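You operate a simulated robot arm through the tools that you are given. There is no shell and no other tool.

Carry out the task below with a simulated robot arm. There is one attempt and no reset: what you move stays moved.

TASK
Brush the fluff off the type in both open drawers and shut them.
Fine: use the orange brush and stand it back. Set down upright: orange brush. What is to be rubbed or washed off counts as gone when no trace of it is left.

The check looks at the end state, three seconds after you hand in, the way a careful person would. Anything else that was tipped, shoved, dropped, spilled or broken makes it a failure.

THE ROBOT
A 6-joint arm with a two-finger parallel gripper, fixed in place. Base frame: the origin is on the floor under the middle of its stand, x ahead of it, y to its left, z up; the work surface is at about z = 0.935. Units: m, rad, N and s.
It reaches about 1.066 m from its shoulder. Its first joint turns from -2.897 to 2.897 rad. Payload 3.91 kg.
The tool frame sits at the grasp point between the pads (the TCP): z along the fingers, y along the line on which they close. The tips reach 0.03 m beyond it. The gripper opens to 0.11 m. The fingers are 0.02 m wide and 0.01 m thick; the gripper's body (0.048 by 0.112 m) begins 0.055 m behind the TCP.
Orientation is that of the tool frame in the base frame, as a unit quaternion [w, x, y, z]. With the fingers straight down and closing along the base's y, the tool's x points along the base's -x, its y along +y and its z along -z.

THE INTERFACE
- The arm moves only by the tool move_arm. Its arguments are lists of equal length, an entry for each row: "rot": the turn, a rotation vector about the tool's x, y, z in rad, a list of three; "offset": the shift along the tool's x, y, z in m, a list of three; "jaw": the gripper command, from -1 (fully open) to 1 (shut), values between in proportion. In form: {"rot": [[rx, ry, rz], ...], "offset": [[dx, dy, dz], ...], "jaw": [jaw, ...]}. A call has 1 to 20 rows; each row is the pose to reach, as a shift and turn from the pose commanded when the call began, along the tool's axes at that moment. Rows are played at 5 a second. More than 0.05 m and 0.15 rad between two rows, or a gripper value outside its range, and nothing of the call is played. A pose out of reach is approached as far as the arm can. The call stops where the force on the tool passes 40 N (or 10 N more than at its start, if that is more) or the arm is blocked; 0.2 s more then pass. Each finger travels about 0.153 m/s and halts on what it meets, pressing with about 21 N; the grip force reading is that of the motor and also rises with nothing between the fingers. The clock runs only during rows and for 0.2 s after the last one: add rows that repeat a pose to give the fingers time. The reply holds the time, the measured pose of the TCP, the force on the tool along the base axes, the opening and the grip force, in the units named above and with some noise, with the torque about the TCP (base axes, N m) and any sound that the robot's microphone picked up.
- Cameras (640 x 400 px; columns grow to the right, rows downward): "scene" is fixed at [0.2233, -0.6412, 1.8518]; the picture's right is [0.38, -0.92, 0.00], its down [-0.79, -0.32, -0.52] and it looks along [0.49, 0.20, -0.85] (base axes); focal length 336 px, centre (320, 200). "wrist" rides on the gripper at [0.072, 0.017, -0.103] in the tool frame; the picture's right is [-0.23, 0.97, 0.00], its down [-0.76, -0.18, -0.62] and it looks along [-0.61, -0.14, 0.78] (tool axes); focal length 222 px, centre (320, 200). There is no depth. A picture from a camera that has moved, and an enlarged one, comes with that camera's place and axes in the base frame and with its lens. The place of the scene camera against the robot may be out by one fixed shift of up to 0.012 m in any direction.
- snapshot(camera): a new picture of that camera. The clock stands still meanwhile.
- close_up(camera, box): a new picture of the part [left, top, right, bottom] of that camera's present view, enlarged. The clock stands still meanwhile.
- close_job(): hands the job in; it is judged then, once.

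Nothing tells you positions but the pictures and the camera data. Unless the task says otherwise, let go and move clear before handing in.

The tools are called after "Emit:" by a JSON object that holds its "api" and its "payload". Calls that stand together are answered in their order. move_arm: Moves the arm, as the interface text tells. Its arguments: {"type":"object","properties":{"rot":{"type":"array","items":{"type":"array","items":{"type":"number"}}},"offset":{"type":"array","items":{"type":"array","items":{"type":"number"}}},"jaw":{"type":"array","items":{"type":"number"}}},"required":["rot","offset","jaw"]} The other tools are called the same way: snapshot (camera) takes a picture; close_up (camera, box) takes an enlarged picture of a part of a camera's view; close_job () hands the job in.

At the start:

```text
clock: 0.0
tool_pos: [0.2336, -0.3964, 1.465]
tcp_rot: [0.001, -0.002, 1.0, -0.002]
force: [-0.4, -0.7, 0.0]
ft_torque: [-0.01, 0.0, 0.01]
opening: 0.11
grasp_force: 0.0
```

scene: 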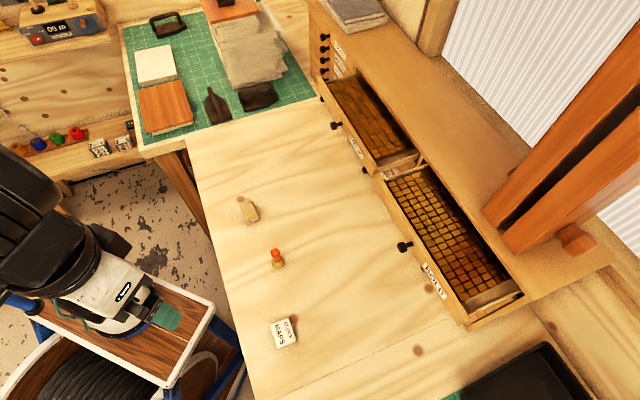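
wrist: 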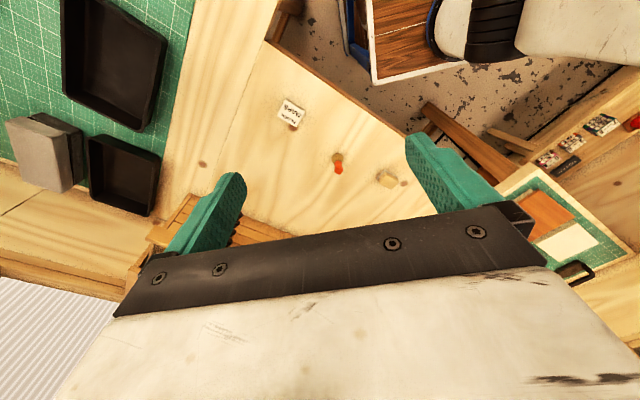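

I see a workbench with a cabinet on the right with two open drawers of type, an orange-topped brush standing on the bench, and some small objects. I'll look closer before moving.

Emit:
{"api": "close_up", "payload": {"camera": "scene", "box": [310, 60, 550, 210]}}

Emit:
{"api": "close_up", "payload": {"camera": "scene", "box": [370, 160, 562, 330]}}

Emit:
{"api": "close_up", "payload": {"camera": "scene", "box": [220, 180, 320, 360]}}

Emit:
{"api": "close_up", "payload": {"camera": "wrist", "box": [250, 80, 430, 220]}}

```text
2.67 times, centred on (430, 135) of scene
camera zoom: at [0.2233, -0.6412, 1.8518], right [0.38, -0.92, 0.0], down [-0.79, -0.32, -0.52], along [0.49, 0.2, -0.85], focal length 895 px, centre (27, 373)
```

zoom: 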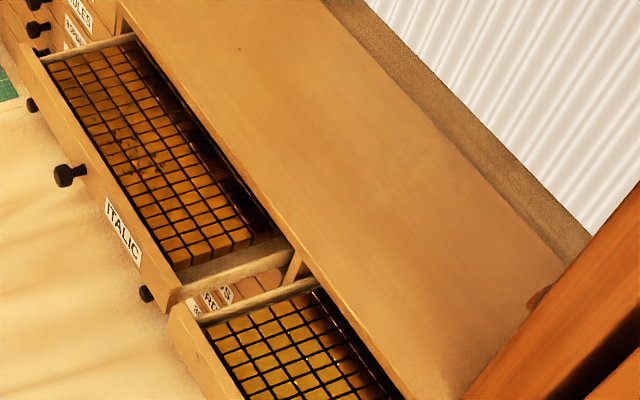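

```text
2.35 times, centred on (466, 245) of scene
camera zoom: at [0.2233, -0.6412, 1.8518], right [0.38, -0.92, 0.0], down [-0.79, -0.32, -0.52], along [0.49, 0.2, -0.85], focal length 790 px, centre (-24, 94)
```

zoom: 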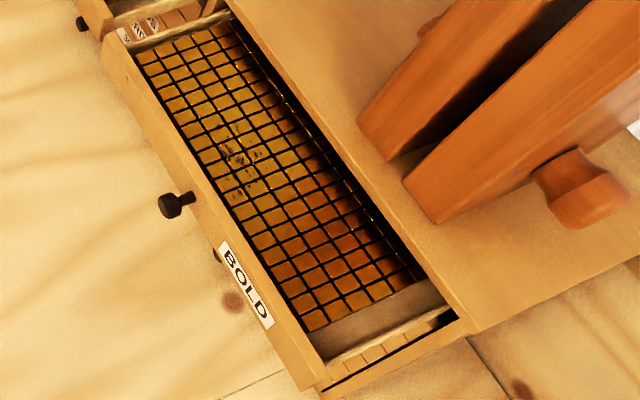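

```text
2.22 times, centred on (270, 270) of scene
camera zoom: at [0.2233, -0.6412, 1.8518], right [0.38, -0.92, 0.0], down [-0.79, -0.32, -0.52], along [0.49, 0.2, -0.85], focal length 746 px, centre (431, 44)
```

zoom: 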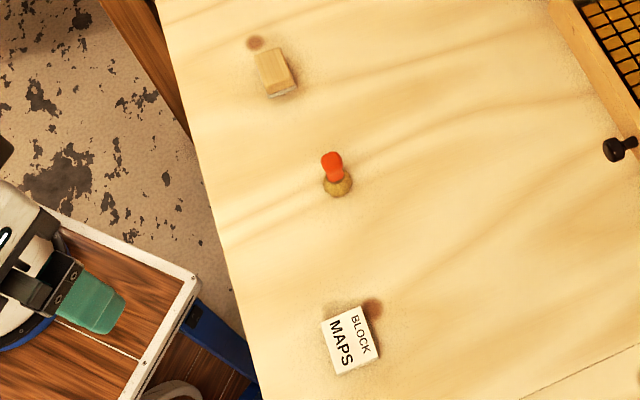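

```text
2.86 times, centred on (340, 150) of wrist
camera zoom: at [0.1611, -0.3795, 1.5688], right [0.23, 0.97, 0.0], down [0.76, -0.17, 0.62], along [0.61, -0.14, -0.78], focal length 635 px, centre (263, 343)
```

zoom: 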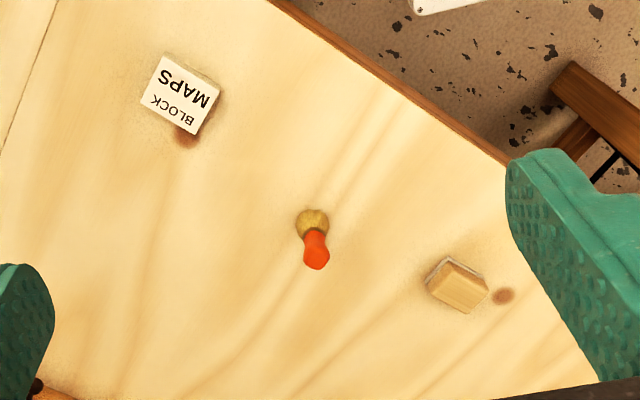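

The brush (orange handle) stands at about (0.495, -0.40) on the bench. The drawers open toward the robot along roughly (-0.7, +0.7). I'll turn the wrist 45° and take a look at the drawers to get their heights.

Emit:
{"api": "move_arm", "payload": {"rot": [[0, 0, 0.13], [0, 0, 0.26], [0, 0, 0.39], [0, 0, 0.52], [0, 0, 0.65], [0, 0, 0.785]], "offset": [[-0.02, 0, 0], [-0.04, 0, 0], [-0.06, 0, 0], [-0.08, 0, 0], [-0.1, 0, 0], [-0.12, 0, 0]], "jaw": [-1, -1, -1, -1, -1, -1]}}

Emit:
{"api": "snapshot", "payload": {"camera": "wrist"}}

Emit:
{"api": "snapshot", "payload": {"camera": "scene"}}

```text
clock: 1.4
tool_pos: [0.3523, -0.3957, 1.4649]
tcp_rot: [0.002, 0.383, 0.924, -0.001]
force: [-0.4, -0.5, -0.2]
ft_torque: [-0.02, 0.01, -0.02]
opening: 0.1099
grasp_force: 0.1
```

```text
taken
camera wrist: at [0.3136, -0.3323, 1.5682], right [0.85, 0.53, 0.0], down [0.41, -0.66, 0.63], along [0.33, -0.53, -0.78], focal length 222 px, centre (320, 200)
```

wrist: 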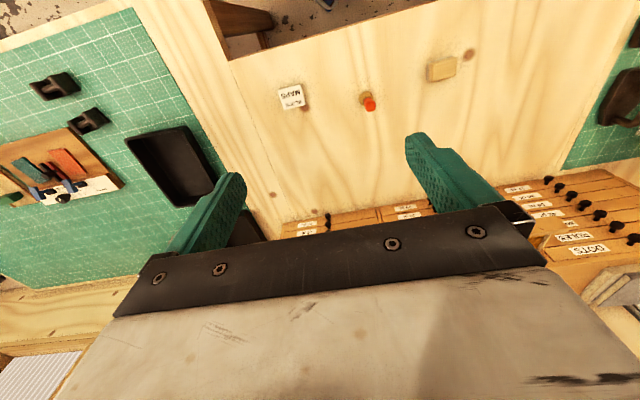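

```text
taken
```

scene: 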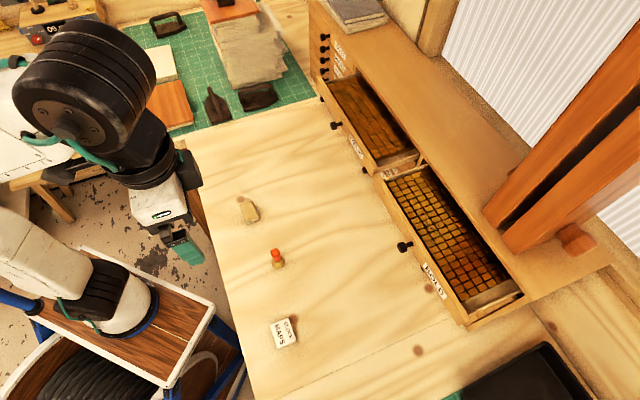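

The drawers are hidden behind the gripper in this view. I'll move further forward over the bench, staying high, so the wrist camera sees the two drawers.

Emit:
{"api": "move_arm", "payload": {"rot": [[0, 0, 0], [0, 0, 0], [0, 0, 0], [0, 0, 0], [0, 0, 0], [0, 0, 0]], "offset": [[-0.04, 0.01, -0.005], [-0.08, 0.02, -0.01], [-0.12, 0.03, -0.015], [-0.16, 0.04, -0.02], [-0.2, 0.05, -0.025], [-0.24, 0.06, -0.03]], "jaw": [-1, -1, -1, -1, -1, -1]}}

Emit:
{"api": "snapshot", "payload": {"camera": "wrist"}}

Emit:
{"api": "snapshot", "payload": {"camera": "scene"}}

```text
clock: 2.8
tool_pos: [0.5405, -0.4921, 1.4302]
tcp_rot: [0.003, 0.382, 0.924, -0.003]
force: [-0.5, 0.2, 0.2]
ft_torque: [0.04, 0.0, 0.01]
opening: 0.11
grasp_force: 0.1
out of reach, approached as far as the arm can: row 2, 3, 4, 5, 6
```

```text
taken
camera wrist: at [0.5019, -0.4275, 1.5333], right [0.85, 0.53, 0.0], down [0.41, -0.66, 0.63], along [0.33, -0.54, -0.78], focal length 222 px, centre (320, 200)
```

wrist: 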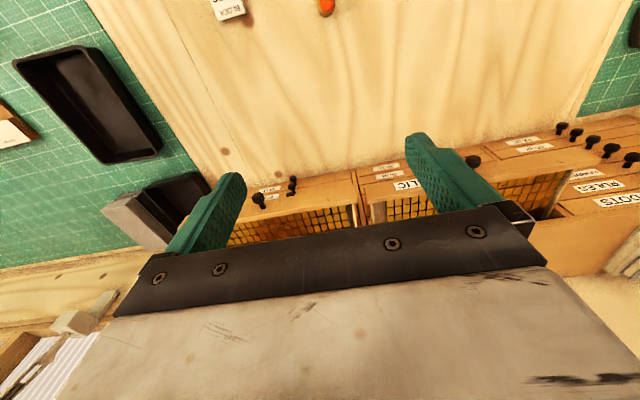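

```text
taken
```

scene: 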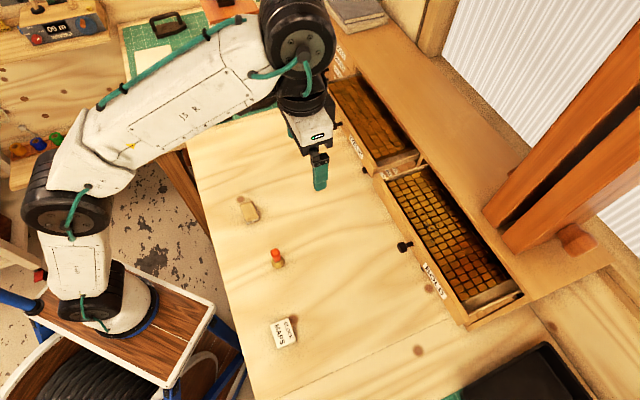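

Emit:
{"api": "close_up", "payload": {"camera": "wrist", "box": [220, 140, 420, 260]}}

Emit:
{"api": "close_up", "payload": {"camera": "wrist", "box": [430, 110, 640, 250]}}

```text
3.20 times, centred on (320, 200) of wrist
camera zoom: at [0.5019, -0.4275, 1.5333], right [0.85, 0.53, 0.0], down [0.41, -0.66, 0.63], along [0.33, -0.54, -0.78], focal length 711 px, centre (320, 200)
```

zoom: 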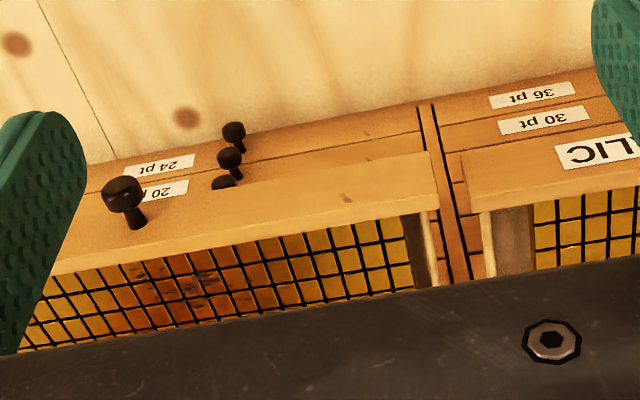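

```text
2.86 times, centred on (535, 180) of wrist
camera zoom: at [0.5019, -0.4275, 1.5333], right [0.85, 0.53, 0.0], down [0.41, -0.66, 0.63], along [0.33, -0.54, -0.78], focal length 635 px, centre (-294, 257)
```

zoom: 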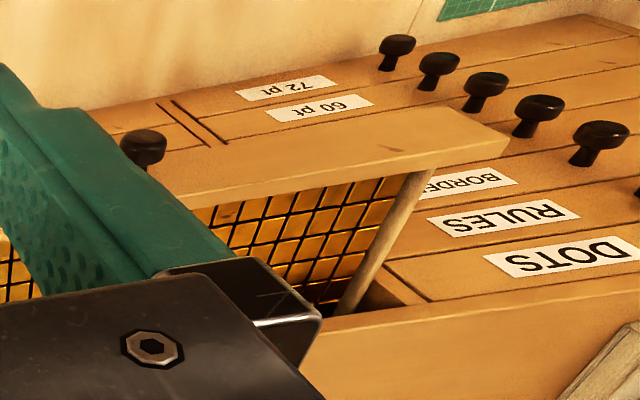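

The drawers sit high: triangulating the BOLD knob gives about (0.538, -0.688, 1.227) and ITALIC's about (0.79, -0.445, 1.23). I'll zoom in on the fluff patches before fetching the brush.

Emit:
{"api": "close_up", "payload": {"camera": "scene", "box": [410, 180, 490, 250]}}

Emit:
{"api": "close_up", "payload": {"camera": "scene", "box": [325, 75, 415, 165]}}

Emit:
{"api": "close_up", "payload": {"camera": "scene", "box": [250, 235, 310, 280]}}

Emit:
{"api": "close_up", "payload": {"camera": "wrist", "box": [240, 190, 320, 240]}}

```text
5.71 times, centred on (450, 215) of scene
camera zoom: at [0.2233, -0.6412, 1.8518], right [0.38, -0.92, 0.0], down [-0.79, -0.32, -0.52], along [0.49, 0.2, -0.85], focal length 1918 px, centre (-423, 114)
```

zoom: 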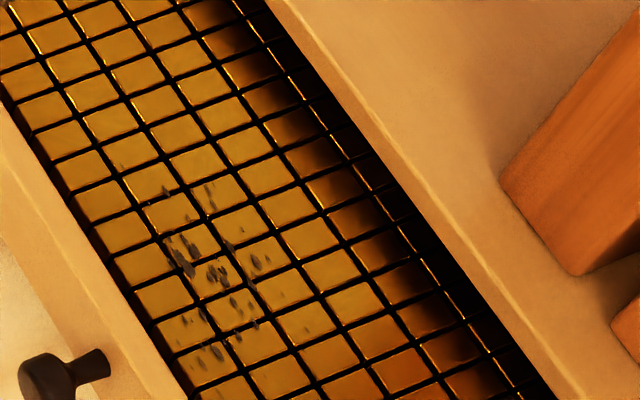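

```text
4.44 times, centred on (370, 120) of scene
camera zoom: at [0.2233, -0.6412, 1.8518], right [0.38, -0.92, 0.0], down [-0.79, -0.32, -0.52], along [0.49, 0.2, -0.85], focal length 1492 px, centre (98, 556)
```

zoom: 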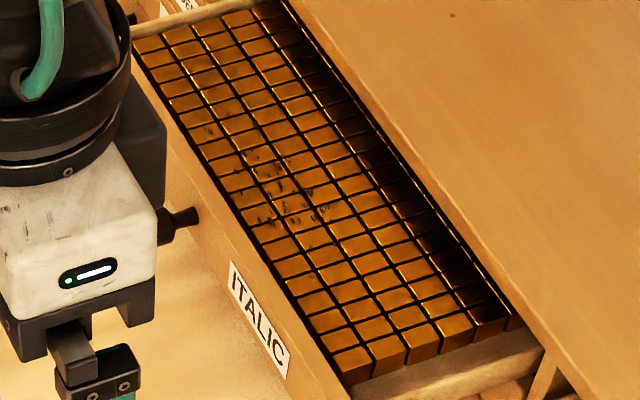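

```text
8.89 times, centred on (280, 258) of scene
camera zoom: at [0.2233, -0.6412, 1.8518], right [0.38, -0.92, 0.0], down [-0.79, -0.32, -0.52], along [0.49, 0.2, -0.85], focal length 2984 px, centre (676, -311)
```

zoom: 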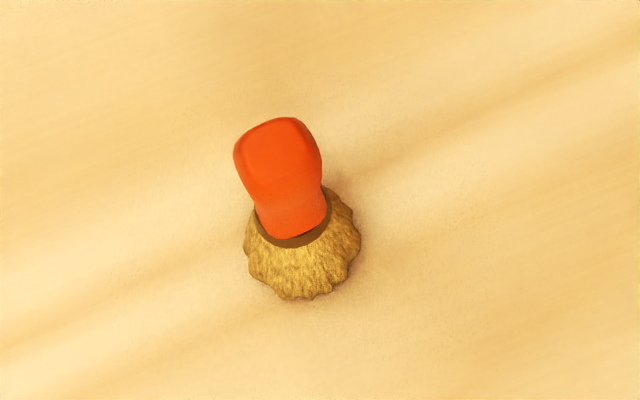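

```text
8.00 times, centred on (280, 215) of wrist
camera zoom: at [0.5019, -0.4275, 1.5333], right [0.85, 0.53, 0.0], down [0.41, -0.66, 0.63], along [0.33, -0.54, -0.78], focal length 1777 px, centre (640, 80)
```

zoom: 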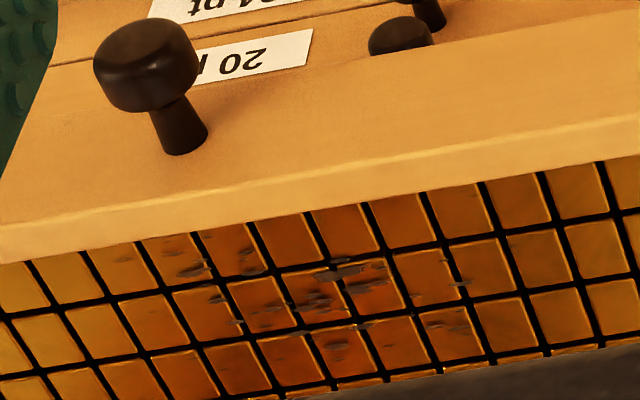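

The type faces are at about z = 1.23, with the fluff in the first ~3 columns behind each front panel. Reach is limited with the fingers straight down, so I'll test a tilted tool (fingers pointing out and down), first backing down a little.

Emit:
{"api": "move_arm", "payload": {"rot": [[0, 0, 0], [0, -0.13, 0], [0, -0.26, 0], [0, -0.39, 0], [0, -0.5236, 0]], "offset": [[0.03, 0, 0.03], [0.03, 0, 0.04], [0.03, 0, 0.05], [0.03, 0, 0.06], [0.03, 0, 0.07]], "jaw": [-1, -1, -1, -1, -1]}}

```text
clock: 4.0
tool_pos: [0.5188, -0.4708, 1.3603]
tcp_rot: [0.241, 0.37, 0.892, -0.1]
force: [0.1, -0.2, 0.1]
ft_torque: [-0.02, 0.02, -0.05]
opening: 0.1098
grasp_force: 0.1
```

Emit:
{"api": "move_arm", "payload": {"rot": [[0, 0, 0], [0, 0, 0], [0, 0, 0], [0, 0, 0], [0, 0, 0], [0, 0, 0], [0, 0, 0]], "offset": [[-0.027, 0.027, 0.012], [-0.054, 0.055, 0.024], [-0.08, 0.082, 0.036], [-0.107, 0.11, 0.049], [-0.134, 0.137, 0.061], [-0.161, 0.165, 0.073], [-0.1875, 0.192, 0.085]], "jaw": [-1, -1, -1, -1, -1, -1, -1]}}

Emit:
{"api": "snapshot", "payload": {"camera": "wrist"}}

Emit:
{"api": "snapshot", "payload": {"camera": "scene"}}

```text
clock: 5.6
tool_pos: [0.7993, -0.4756, 1.3823]
tcp_rot: [0.241, 0.369, 0.892, -0.1]
force: [-1.1, 0.8, -0.2]
ft_torque: [0.03, -0.03, -0.02]
opening: 0.1101
grasp_force: 0.0
```

```text
taken
camera wrist: at [0.7289, -0.3832, 1.4349], right [0.83, 0.55, 0.11], down [0.12, -0.37, 0.92], along [0.55, -0.75, -0.37], focal length 222 px, centre (320, 200)
```

wrist: 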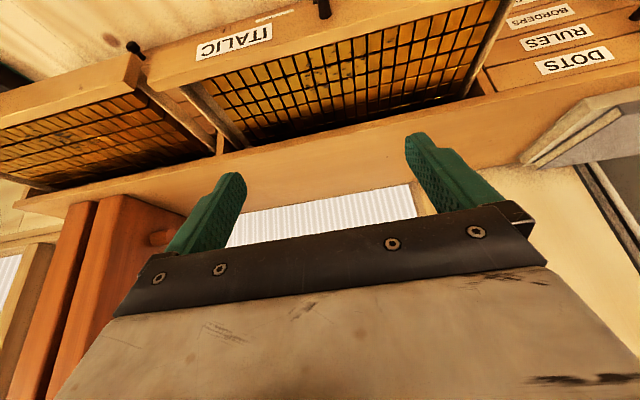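

```text
taken
```

scene: 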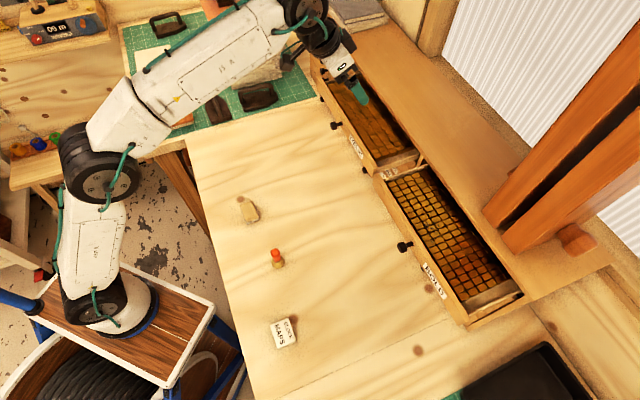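

A 30° tilt reaches easily, and this view shows both drawers. I'll zoom in for triangulation.

Emit:
{"api": "close_up", "payload": {"camera": "wrist", "box": [180, 0, 520, 140]}}

Emit:
{"api": "close_up", "payload": {"camera": "wrist", "box": [0, 40, 240, 200]}}

Emit:
{"api": "close_up", "payload": {"camera": "wrist", "box": [270, 40, 390, 110]}}

Emit:
{"api": "close_up", "payload": {"camera": "scene", "box": [325, 75, 425, 165]}}

```text
1.88 times, centred on (350, 70) of wrist
camera zoom: at [0.7289, -0.3832, 1.4349], right [0.83, 0.55, 0.11], down [0.12, -0.37, 0.92], along [0.55, -0.75, -0.37], focal length 418 px, centre (264, 445)
```

zoom: 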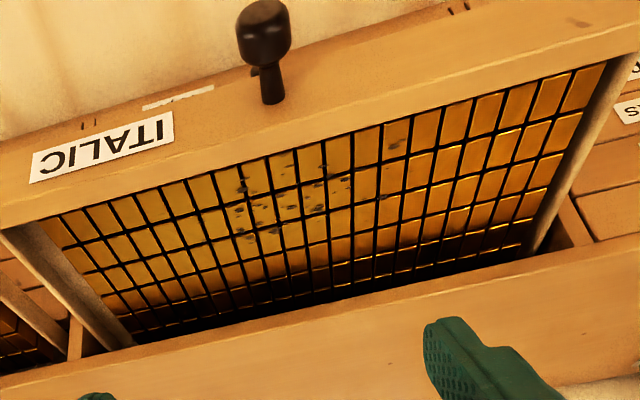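

```text
2.50 times, centred on (120, 120) of wrist
camera zoom: at [0.7289, -0.3832, 1.4349], right [0.83, 0.55, 0.11], down [0.12, -0.37, 0.92], along [0.55, -0.75, -0.37], focal length 555 px, centre (820, 400)
```

zoom: 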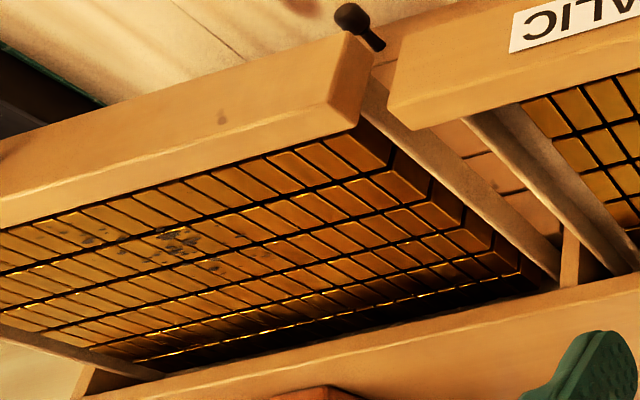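

```text
5.33 times, centred on (330, 75) of wrist
camera zoom: at [0.7289, -0.3832, 1.4349], right [0.83, 0.55, 0.11], down [0.12, -0.37, 0.92], along [0.55, -0.75, -0.37], focal length 1185 px, centre (267, 867)
```

zoom: 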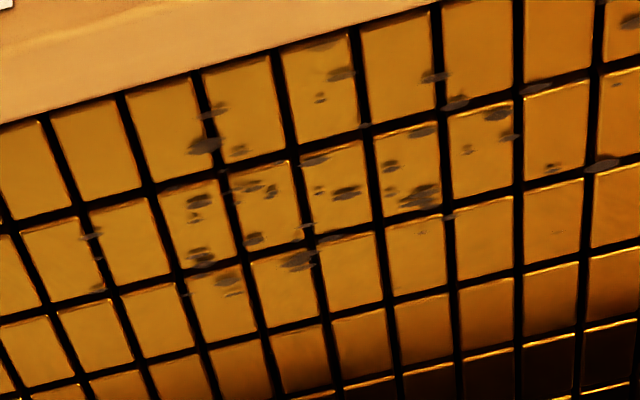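

```text
4.44 times, centred on (375, 120) of scene
camera zoom: at [0.2233, -0.6412, 1.8518], right [0.38, -0.92, 0.0], down [-0.79, -0.32, -0.52], along [0.49, 0.2, -0.85], focal length 1492 px, centre (76, 556)
```

zoom: 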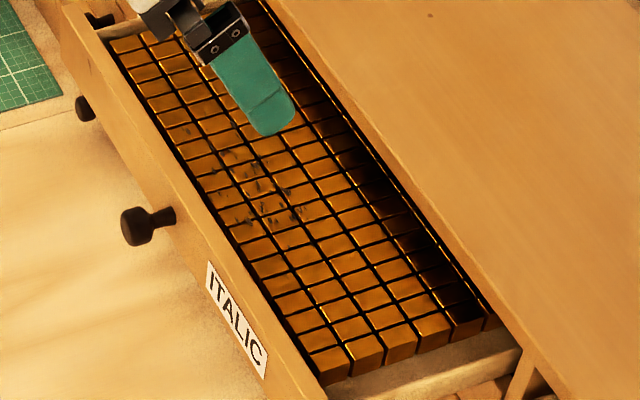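

Both drawers' geometry is now clear (type z ≈ 1.23, cabinet top edge ≈ 1.285). I'll check that the farthest ITALIC brushing point is reachable at this tilt before fetching the brush.

Emit:
{"api": "move_arm", "payload": {"rot": [[0, 0, 0], [0, 0, 0], [0, 0, 0], [0, 0, 0]], "offset": [[-0.0067, 0.0228, 0.0175], [-0.0135, 0.0455, 0.035], [-0.02, 0.068, 0.0525], [-0.0269, 0.091, 0.07]], "jaw": [-1, -1, -1, -1]}}

Emit:
{"api": "snapshot", "payload": {"camera": "wrist"}}

```text
clock: 6.6
tool_pos: [0.9023, -0.4556, 1.3337]
tcp_rot: [0.241, 0.368, 0.892, -0.101]
force: [-0.3, 0.8, 0.5]
ft_torque: [0.05, 0.01, -0.04]
opening: 0.1101
grasp_force: 0.1
```

```text
taken
camera wrist: at [0.8324, -0.3624, 1.3867], right [0.83, 0.55, 0.11], down [0.12, -0.37, 0.92], along [0.55, -0.75, -0.37], focal length 222 px, centre (320, 200)
```

wrist: 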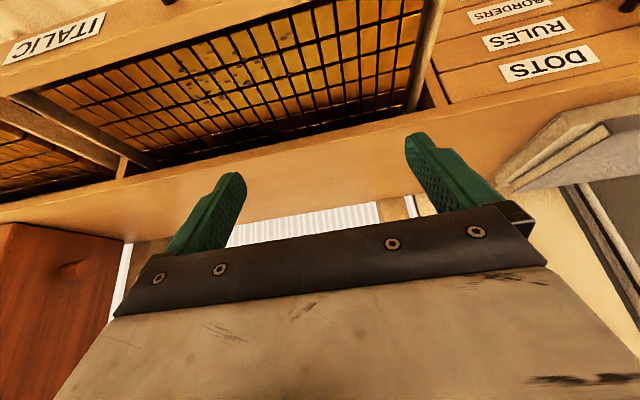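

Emit:
{"api": "close_up", "payload": {"camera": "wrist", "box": [120, 20, 340, 150]}}

```text
2.91 times, centred on (230, 85) of wrist
camera zoom: at [0.8324, -0.3624, 1.3867], right [0.83, 0.55, 0.11], down [0.12, -0.37, 0.92], along [0.55, -0.75, -0.37], focal length 646 px, centre (582, 534)
```

zoom: 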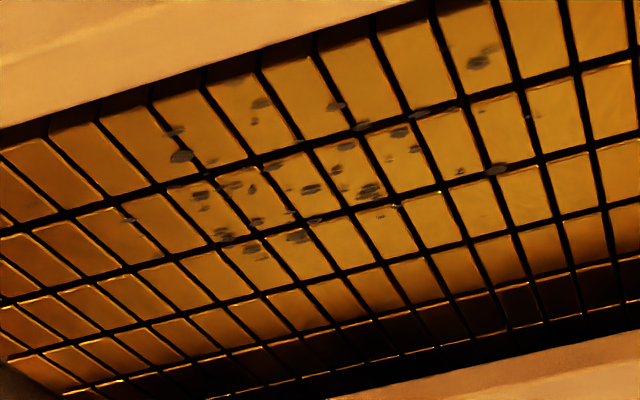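

Reach at 30° tilt is fine, and the type face triangulates to z ≈ 1.228. Next I go above the brush at about (0.4945, -0.402), keeping this tilted orientation so the brush stays upright in the grip later.

Emit:
{"api": "move_arm", "payload": {"rot": [[0, 0, 0], [0, 0, 0], [0, 0, 0], [0, 0, 0], [0, 0, 0], [0, 0, 0], [0, 0, 0], [0, 0, 0], [0, 0, 0], [0, 0, 0], [0, 0, 0], [0, 0, 0], [0, 0, 0]], "offset": [[0.0197, -0.0204, -0.0215], [0.0393, -0.0409, -0.043], [0.059, -0.0613, -0.0645], [0.085, -0.0843, -0.0796], [0.111, -0.1073, -0.0946], [0.137, -0.1302, -0.1097], [0.163, -0.1532, -0.1247], [0.1982, -0.1694, -0.1046], [0.2334, -0.1856, -0.0846], [0.2687, -0.2018, -0.0645], [0.3039, -0.218, -0.0444], [0.3391, -0.2342, -0.0244], [0.3743, -0.2504, -0.0043]], "jaw": [-1, -1, -1, -1, -1, -1, -1, -1, -1, -1, -1, -1, -1]}}

Emit:
{"api": "snapshot", "payload": {"camera": "wrist"}}

Emit:
{"api": "snapshot", "payload": {"camera": "scene"}}

```text
clock: 9.4
tool_pos: [0.4992, -0.404, 1.15]
tcp_rot: [0.241, 0.369, 0.892, -0.101]
force: [-0.1, 0.5, 1.5]
ft_torque: [0.01, -0.01, -0.01]
opening: 0.1102
grasp_force: 0.0
```

```text
taken
camera wrist: at [0.4282, -0.3106, 1.2022], right [0.83, 0.55, 0.11], down [0.12, -0.37, 0.92], along [0.55, -0.75, -0.37], focal length 222 px, centre (320, 200)
```

wrist: 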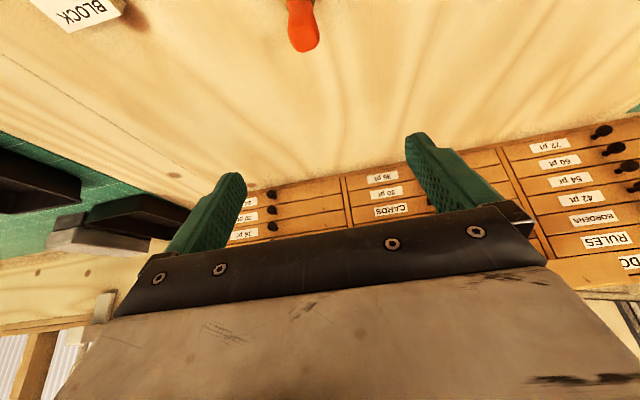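

```text
taken
```

scene: 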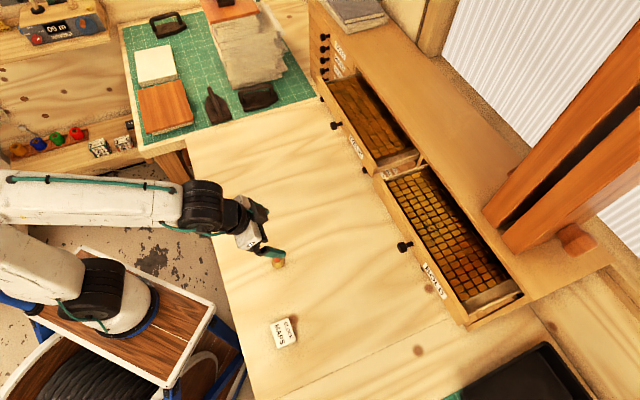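

Emit:
{"api": "move_arm", "payload": {"rot": [[0, 0, 0], [0, 0, 0], [0, 0, 0], [0, 0, 0], [0, 0, 0]], "offset": [[0, 0, 0], [0.0225, 0, 0.039], [0.045, 0, 0.0779], [0.045, 0, 0.0779], [0.045, 0, 0.0779]], "jaw": [-1, -1, -1, -1, -1]}}

Emit:
{"api": "close_up", "payload": {"camera": "scene", "box": [220, 200, 340, 300]}}

Emit:
{"api": "snapshot", "payload": {"camera": "wrist"}}

```text
clock: 10.6
tool_pos: [0.4969, -0.4047, 1.0607]
tcp_rot: [0.24, 0.368, 0.893, -0.1]
force: [0.6, -0.1, 0.4]
ft_torque: [-0.01, -0.02, 0.02]
opening: 0.1102
grasp_force: 0.0
```

```text
4.00 times, centred on (280, 250) of scene
camera zoom: at [0.2233, -0.6412, 1.8518], right [0.38, -0.92, 0.0], down [-0.79, -0.32, -0.52], along [0.49, 0.2, -0.85], focal length 1343 px, centre (480, 0)
```

zoom: 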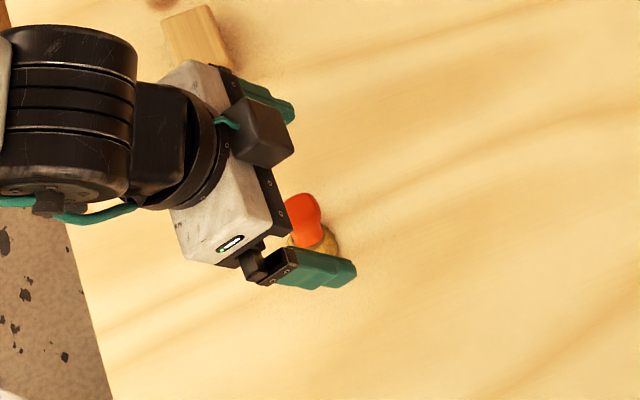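

```text
taken
camera wrist: at [0.4273, -0.3113, 1.1141], right [0.83, 0.55, 0.11], down [0.12, -0.37, 0.92], along [0.55, -0.75, -0.37], focal length 222 px, centre (320, 200)
```

wrist: 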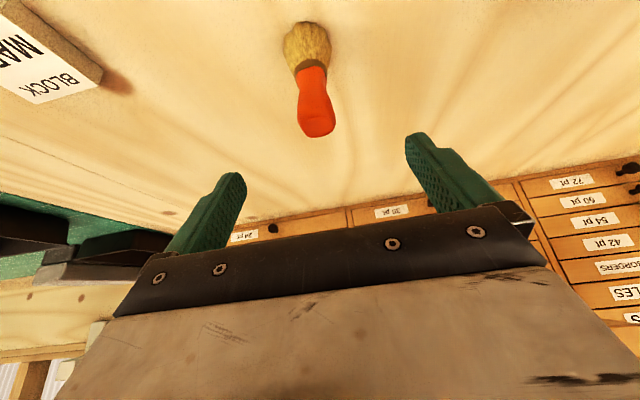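

Emit:
{"api": "close_up", "payload": {"camera": "wrist", "box": [260, 0, 380, 150]}}

```text
2.67 times, centred on (320, 75) of wrist
camera zoom: at [0.4273, -0.3113, 1.1141], right [0.83, 0.55, 0.11], down [0.12, -0.37, 0.92], along [0.55, -0.75, -0.37], focal length 592 px, centre (320, 533)
```

zoom: 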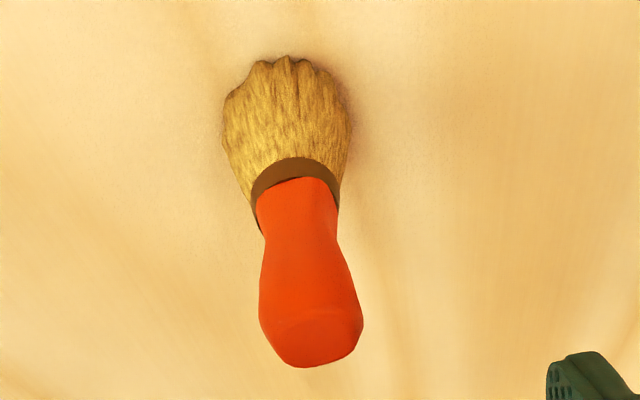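

The brush stands about 0.08 m tall, axis about 4.5 mm along +y_tool from the TCP. I'll shift over and lower to handle height (TCP z ≈ 1.0) with the jaws open, then check alignment.

Emit:
{"api": "move_arm", "payload": {"rot": [[0, 0, 0], [0, 0, 0], [0, 0, 0], [0, 0, 0], [0, 0, 0]], "offset": [[0, 0.0045, 0], [0.015, 0.0045, 0.026], [0.03, 0.0045, 0.052], [0.03, 0.0045, 0.052], [0.03, 0.0045, 0.052]], "jaw": [-1, -1, -1, -1, -1]}}

Emit:
{"api": "close_up", "payload": {"camera": "wrist", "box": [160, 50, 480, 250]}}

Emit:
{"api": "close_up", "payload": {"camera": "scene", "box": [220, 210, 340, 300]}}

```text
clock: 11.8
tool_pos: [0.5005, -0.398, 1.0005]
tcp_rot: [0.241, 0.368, 0.892, -0.1]
force: [0.2, -0.4, -0.4]
ft_torque: [0.04, 0.02, -0.01]
opening: 0.11
grasp_force: 0.0
```

```text
2.00 times, centred on (320, 150) of wrist
camera zoom: at [0.4306, -0.3068, 1.0529], right [0.83, 0.55, 0.11], down [0.12, -0.37, 0.92], along [0.55, -0.75, -0.37], focal length 444 px, centre (320, 300)
```

zoom: 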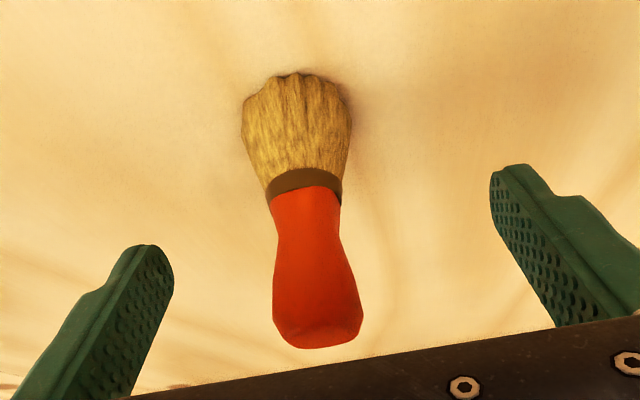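

```text
4.44 times, centred on (280, 255) of scene
camera zoom: at [0.2233, -0.6412, 1.8518], right [0.38, -0.92, 0.0], down [-0.79, -0.32, -0.52], along [0.49, 0.2, -0.85], focal length 1492 px, centre (498, -44)
```

zoom: 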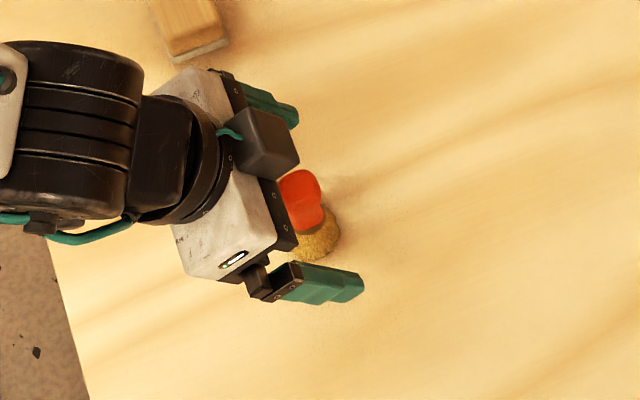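

Alignment is good to a few millimetres. I'll shift 3 mm outward and close partway to check centering before gripping.

Emit:
{"api": "move_arm", "payload": {"rot": [[0, 0, 0], [0, 0, 0], [0, 0, 0], [0, 0, 0], [0, 0, 0]], "offset": [[-0.0026, 0, 0.0015], [-0.0026, 0, 0.0015], [-0.0026, 0, 0.0015], [-0.0026, 0, 0.0015], [-0.0026, 0, 0.0015]], "jaw": [-0.6, -0.2, 0.1, 0.25, 0.25]}}

Emit:
{"api": "close_up", "payload": {"camera": "wrist", "box": [160, 50, 480, 250]}}

```text
clock: 13.0
tool_pos: [0.5026, -0.4023, 1.0005]
tcp_rot: [0.24, 0.369, 0.892, -0.1]
force: [0.3, 0.4, -0.6]
ft_torque: [0.0, 0.02, 0.0]
opening: 0.0413
grasp_force: 0.1
```

```text
2.00 times, centred on (320, 150) of wrist
camera zoom: at [0.433, -0.3092, 1.0531], right [0.83, 0.55, 0.11], down [0.12, -0.37, 0.92], along [0.55, -0.75, -0.37], focal length 444 px, centre (320, 300)
```

zoom: 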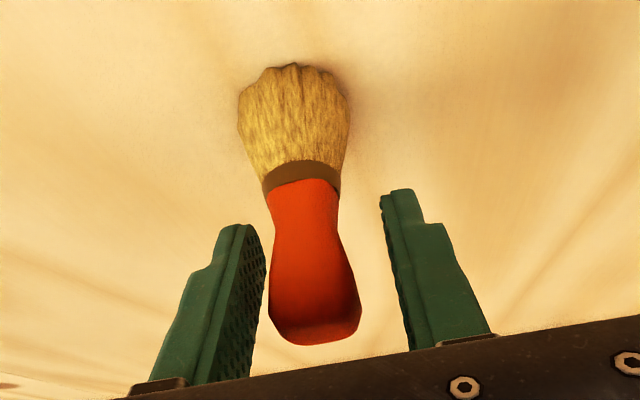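

The handle is about 2 mm left of center; I'll correct and grip.

Emit:
{"api": "move_arm", "payload": {"rot": [[0, 0, 0], [0, 0, 0], [0, 0, 0], [0, 0, 0], [0, 0, 0], [0, 0, 0]], "offset": [[0, -0.0023, 0], [0, -0.0023, 0], [0, -0.0023, 0], [0, -0.0023, 0], [0, -0.0023, 0], [0, -0.0023, 0]], "jaw": [0.25, 0.35, 0.45, 0.55, 1, 1]}}

Emit:
{"api": "close_up", "payload": {"camera": "wrist", "box": [160, 50, 480, 250]}}

Emit:
{"api": "close_up", "payload": {"camera": "scene", "box": [220, 210, 340, 300]}}

```text
clock: 14.4
tool_pos: [0.5004, -0.4037, 0.9994]
tcp_rot: [0.241, 0.368, 0.892, -0.101]
force: [0.2, 0.5, -0.1]
ft_torque: [0.03, -0.01, 0.02]
opening: 0.0332
grasp_force: 20.8
```

```text
2.00 times, centred on (320, 150) of wrist
camera zoom: at [0.431, -0.3112, 1.0528], right [0.83, 0.55, 0.11], down [0.12, -0.37, 0.92], along [0.55, -0.75, -0.37], focal length 444 px, centre (320, 300)
```

zoom: 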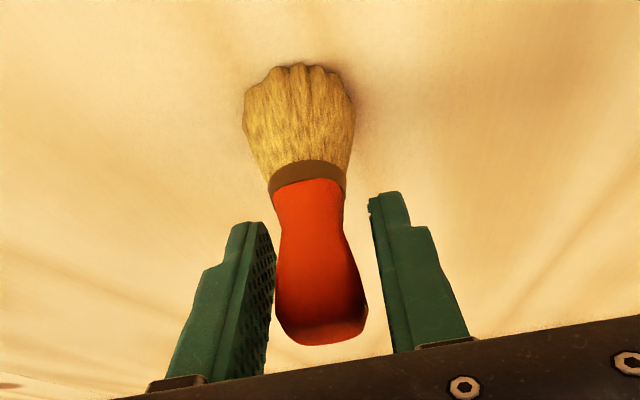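

```text
4.44 times, centred on (280, 255) of scene
camera zoom: at [0.2233, -0.6412, 1.8518], right [0.38, -0.92, 0.0], down [-0.79, -0.32, -0.52], along [0.49, 0.2, -0.85], focal length 1492 px, centre (498, -44)
```

zoom: 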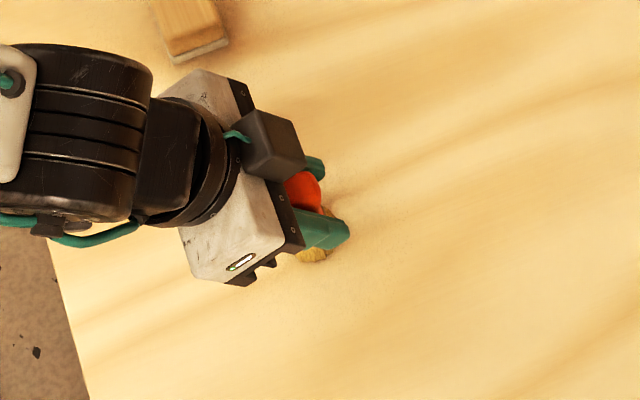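

Gripped at 20.8 N. I'll lift it straight up by 6 cm and verify it hangs straight.

Emit:
{"api": "move_arm", "payload": {"rot": [[0, 0, 0], [0, 0, 0], [0, 0, 0], [0, 0, 0]], "offset": [[-0.005, 0, -0.0087], [-0.015, 0, -0.026], [-0.03, 0, -0.052], [-0.03, 0, -0.052]], "jaw": [1, 1, 1, 1]}}

Emit:
{"api": "close_up", "payload": {"camera": "wrist", "box": [160, 50, 480, 250]}}

Emit:
{"api": "close_up", "payload": {"camera": "scene", "box": [220, 210, 340, 300]}}

```text
clock: 15.4
tool_pos: [0.5007, -0.4035, 1.0585]
tcp_rot: [0.241, 0.368, 0.893, -0.1]
force: [-0.7, -0.5, -1.2]
ft_torque: [-0.01, -0.04, 0.03]
opening: 0.0333
grasp_force: 20.8
```

```text
2.00 times, centred on (320, 150) of wrist
camera zoom: at [0.4308, -0.3111, 1.1114], right [0.83, 0.55, 0.11], down [0.12, -0.37, 0.92], along [0.55, -0.75, -0.37], focal length 444 px, centre (320, 300)
```

zoom: 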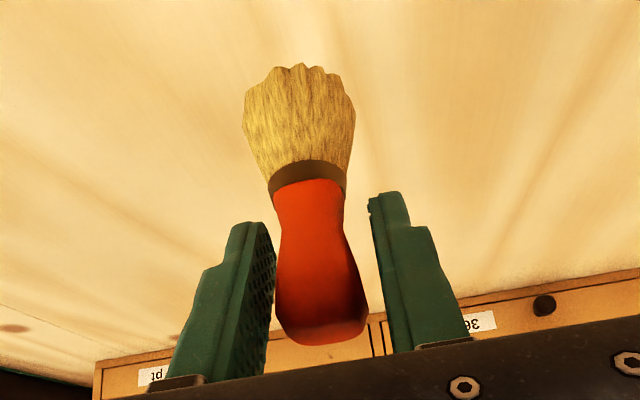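

```text
4.44 times, centred on (280, 255) of scene
camera zoom: at [0.2233, -0.6412, 1.8518], right [0.38, -0.92, 0.0], down [-0.79, -0.32, -0.52], along [0.49, 0.2, -0.85], focal length 1492 px, centre (498, -44)
```

zoom: 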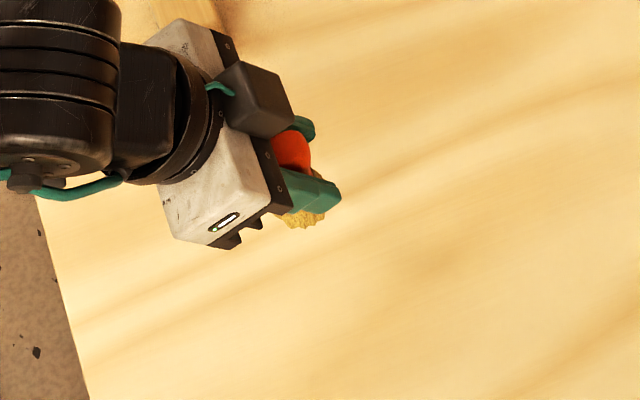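

The brush is held solidly, with its tip about 0.065 m below the TCP. I'll carry it up and then over the BOLD drawer, hovering about 5 cm above the type.

Emit:
{"api": "move_arm", "payload": {"rot": [[0, 0, 0], [0, 0, 0], [0, 0, 0], [0, 0, 0], [0, 0, 0], [0, 0, 0], [0, 0, 0], [0, 0, 0], [0, 0, 0], [0, 0, 0], [0, 0, 0], [0, 0, 0], [0, 0, 0], [0, 0, 0], [0, 0, 0], [0, 0, 0], [0, 0, 0]], "offset": [[-0.0204, 0, -0.0353], [-0.0407, 0, -0.0705], [-0.0611, 0, -0.1058], [-0.0814, 0, -0.141], [-0.1018, 0, -0.1763], [-0.1221, 0, -0.2115], [-0.1425, 0, -0.2468], [-0.1756, -0.0186, -0.2277], [-0.2086, -0.0372, -0.2085], [-0.2417, -0.0557, -0.1894], [-0.2748, -0.0743, -0.1703], [-0.3079, -0.0929, -0.1512], [-0.3409, -0.1115, -0.132], [-0.374, -0.13, -0.1129], [-0.4071, -0.1486, -0.0938], [-0.4071, -0.1486, -0.0938], [-0.4071, -0.1486, -0.0938]], "jaw": [1, 1, 1, 1, 1, 1, 1, 1, 1, 1, 1, 1, 1, 1, 1, 1, 1]}}

Emit:
{"api": "snapshot", "payload": {"camera": "wrist"}}

Emit:
{"api": "snapshot", "payload": {"camera": "scene"}}

```text
clock: 19.0
tool_pos: [0.6108, -0.7244, 1.346]
tcp_rot: [0.24, 0.369, 0.892, -0.1]
force: [-0.3, -1.0, -0.1]
ft_torque: [-0.03, 0.03, -0.01]
opening: 0.0335
grasp_force: 20.8
```

```text
taken
camera wrist: at [0.541, -0.6311, 1.3992], right [0.83, 0.55, 0.11], down [0.12, -0.37, 0.92], along [0.55, -0.75, -0.37], focal length 222 px, centre (320, 200)
```

wrist: 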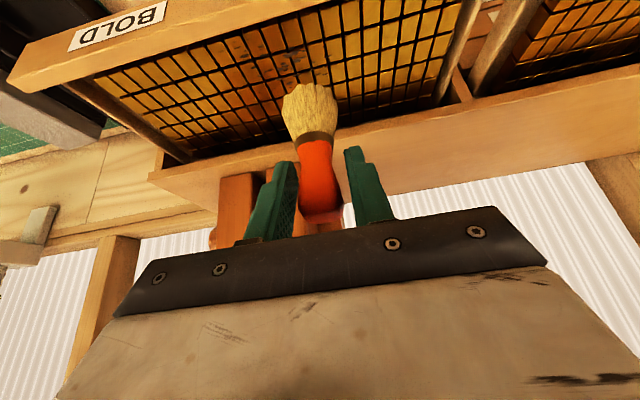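

```text
taken
```

scene: 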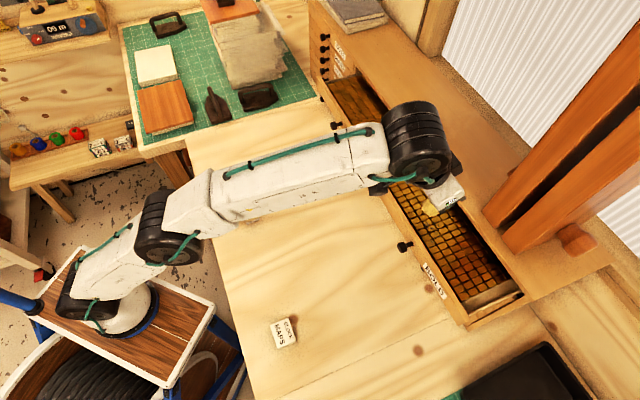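

Emit:
{"api": "close_up", "payload": {"camera": "wrist", "box": [180, 0, 460, 175]}}

Emit:
{"api": "close_up", "payload": {"camera": "scene", "box": [380, 160, 500, 250]}}

```text
2.29 times, centred on (320, 88) of wrist
camera zoom: at [0.541, -0.6311, 1.3992], right [0.83, 0.55, 0.11], down [0.12, -0.37, 0.92], along [0.55, -0.75, -0.37], focal length 508 px, centre (320, 457)
```

zoom: 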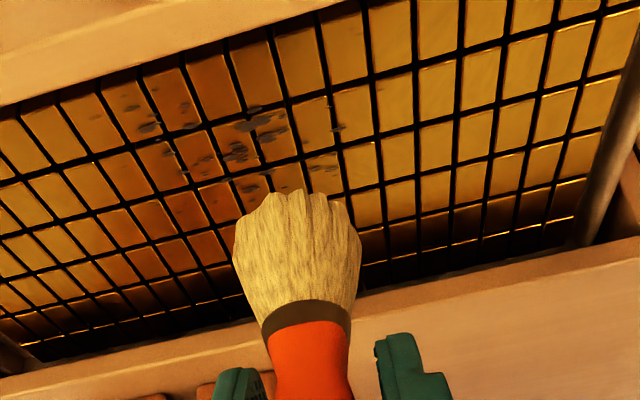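

```text
4.44 times, centred on (440, 205) of scene
camera zoom: at [0.2233, -0.6412, 1.8518], right [0.38, -0.92, 0.0], down [-0.79, -0.32, -0.52], along [0.49, 0.2, -0.85], focal length 1492 px, centre (-213, 178)
```

zoom: 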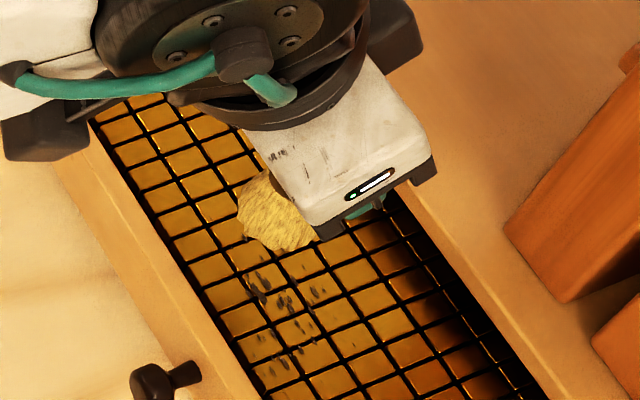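

The brush hovers right beside the fluff in BOLD. I'll move to the far end of the patch near the front panel, then lower slowly while watching the force.

Emit:
{"api": "move_arm", "payload": {"rot": [[0, 0, 0], [0, 0, 0], [0, 0, 0], [0, 0, 0], [0, 0, 0], [0, 0, 0]], "offset": [[0.0065, -0.03, -0.0037], [0.013, -0.06, -0.0075], [0.0218, -0.06, 0.0077], [0.0305, -0.06, 0.0228], [0.0345, -0.06, 0.0297], [0.0345, -0.06, 0.0297]], "jaw": [1, 1, 1, 1, 1, 1]}}

Emit:
{"api": "close_up", "payload": {"camera": "wrist", "box": [180, 0, 460, 175]}}

Emit:
{"api": "close_up", "payload": {"camera": "scene", "box": [380, 160, 500, 250]}}

```text
clock: 20.4
tool_pos: [0.5579, -0.7575, 1.303]
tcp_rot: [0.241, 0.368, 0.892, -0.1]
force: [0.7, 0.2, -0.9]
ft_torque: [0.0, -0.01, 0.01]
opening: 0.0333
grasp_force: 20.9
```

```text
2.29 times, centred on (320, 88) of wrist
camera zoom: at [0.4882, -0.6635, 1.3558], right [0.83, 0.55, 0.11], down [0.12, -0.37, 0.92], along [0.55, -0.75, -0.37], focal length 508 px, centre (320, 457)
```

zoom: 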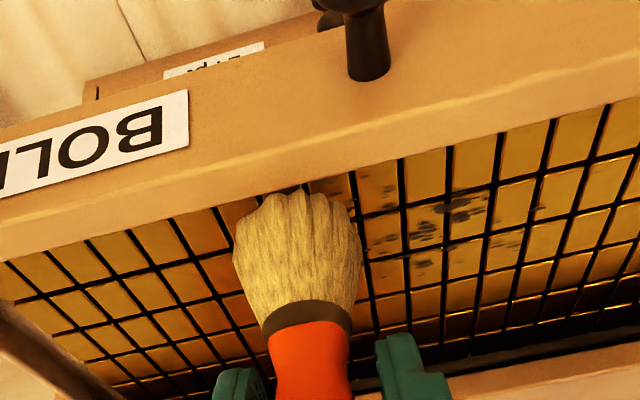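

```text
4.44 times, centred on (440, 205) of scene
camera zoom: at [0.2233, -0.6412, 1.8518], right [0.38, -0.92, 0.0], down [-0.79, -0.32, -0.52], along [0.49, 0.2, -0.85], focal length 1492 px, centre (-213, 178)
```

zoom: 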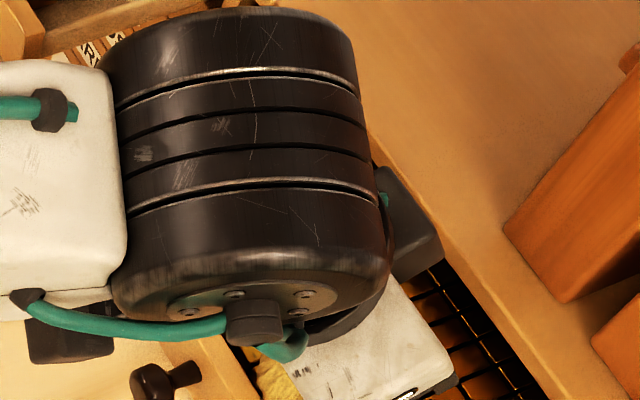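

Emit:
{"api": "move_arm", "payload": {"rot": [[0, 0, 0], [0, 0, 0], [0, 0, 0]], "offset": [[0.001, 0, 0.0017], [0.002, 0, 0.0035], [0.003, 0, 0.0052]], "jaw": [1, 1, 1]}}

```text
clock: 21.2
tool_pos: [0.5567, -0.7576, 1.2965]
tcp_rot: [0.24, 0.37, 0.892, -0.1]
force: [-0.1, -0.7, -0.3]
ft_torque: [-0.03, 0.0, -0.01]
opening: 0.0334
grasp_force: 21.1
```

Emit:
{"api": "move_arm", "payload": {"rot": [[0, 0, 0], [0, 0, 0], [0, 0, 0]], "offset": [[0.0006, 0, 0.001], [0.0012, 0, 0.0021], [0.0012, 0, 0.0021]], "jaw": [1, 1, 1]}}

Emit:
{"api": "close_up", "payload": {"camera": "wrist", "box": [180, 0, 460, 175]}}

```text
clock: 22.0
tool_pos: [0.5576, -0.7563, 1.2943]
tcp_rot: [0.24, 0.369, 0.892, -0.1]
force: [-0.6, -0.3, -1.4]
ft_torque: [0.01, -0.01, 0.01]
opening: 0.0335
grasp_force: 21.3
```

```text
2.29 times, centred on (320, 88) of wrist
camera zoom: at [0.4884, -0.6638, 1.3477], right [0.83, 0.55, 0.11], down [0.12, -0.37, 0.92], along [0.55, -0.75, -0.37], focal length 508 px, centre (320, 457)
```

zoom: 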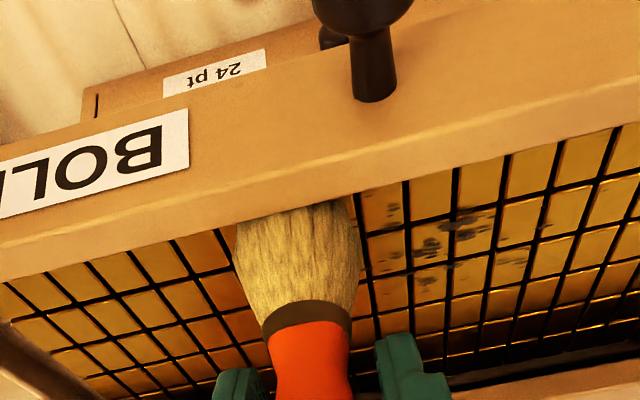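

Emit:
{"api": "move_arm", "payload": {"rot": [[0, 0, 0], [0, 0, 0], [0, 0, 0]], "offset": [[0.0006, 0, 0.001], [0.001, 0, 0.0017], [0.001, 0, 0.0017]], "jaw": [1, 1, 1]}}

```text
clock: 22.8
tool_pos: [0.5575, -0.7567, 1.2942]
tcp_rot: [0.24, 0.369, 0.892, -0.101]
force: [0.0, 0.6, -0.3]
ft_torque: [0.0, 0.01, 0.03]
opening: 0.0334
grasp_force: 21.2
```

Emit:
{"api": "move_arm", "payload": {"rot": [[0, 0, 0], [0, 0, 0], [0, 0, 0]], "offset": [[0.0005, 0, 0.0009], [0.001, 0, 0.0017], [0.001, 0, 0.0017]], "jaw": [1, 1, 1]}}

Emit:
{"api": "close_up", "payload": {"camera": "wrist", "box": [180, 0, 460, 175]}}

```text
clock: 23.6
tool_pos: [0.558, -0.7571, 1.2904]
tcp_rot: [0.241, 0.369, 0.892, -0.1]
force: [-0.3, 0.3, -0.2]
ft_torque: [-0.01, 0.03, 0.01]
opening: 0.0334
grasp_force: 20.9
```

```text
2.29 times, centred on (320, 88) of wrist
camera zoom: at [0.4885, -0.6635, 1.3437], right [0.83, 0.55, 0.11], down [0.12, -0.37, 0.92], along [0.55, -0.75, -0.37], focal length 508 px, centre (320, 457)
```

zoom: 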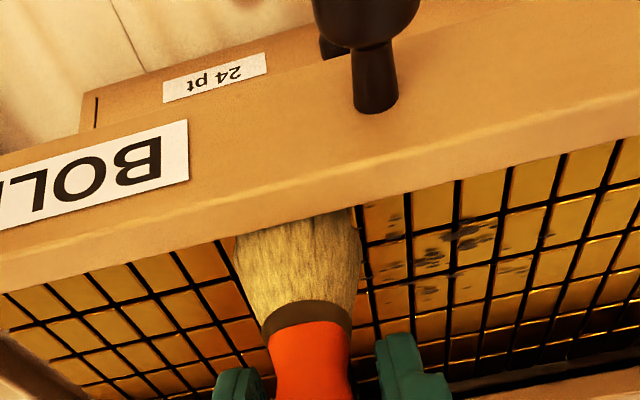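

Emit:
{"api": "move_arm", "payload": {"rot": [[0, 0, 0], [0, 0, 0], [0, 0, 0]], "offset": [[0.0005, 0, 0.0009], [0.001, 0, 0.0017], [0.001, 0, 0.0017]], "jaw": [1, 1, 1]}}

```text
clock: 24.4
tool_pos: [0.5585, -0.7562, 1.2887]
tcp_rot: [0.24, 0.369, 0.892, -0.101]
force: [0.0, 0.8, 0.4]
ft_torque: [0.01, 0.0, -0.03]
opening: 0.0334
grasp_force: 20.8
```

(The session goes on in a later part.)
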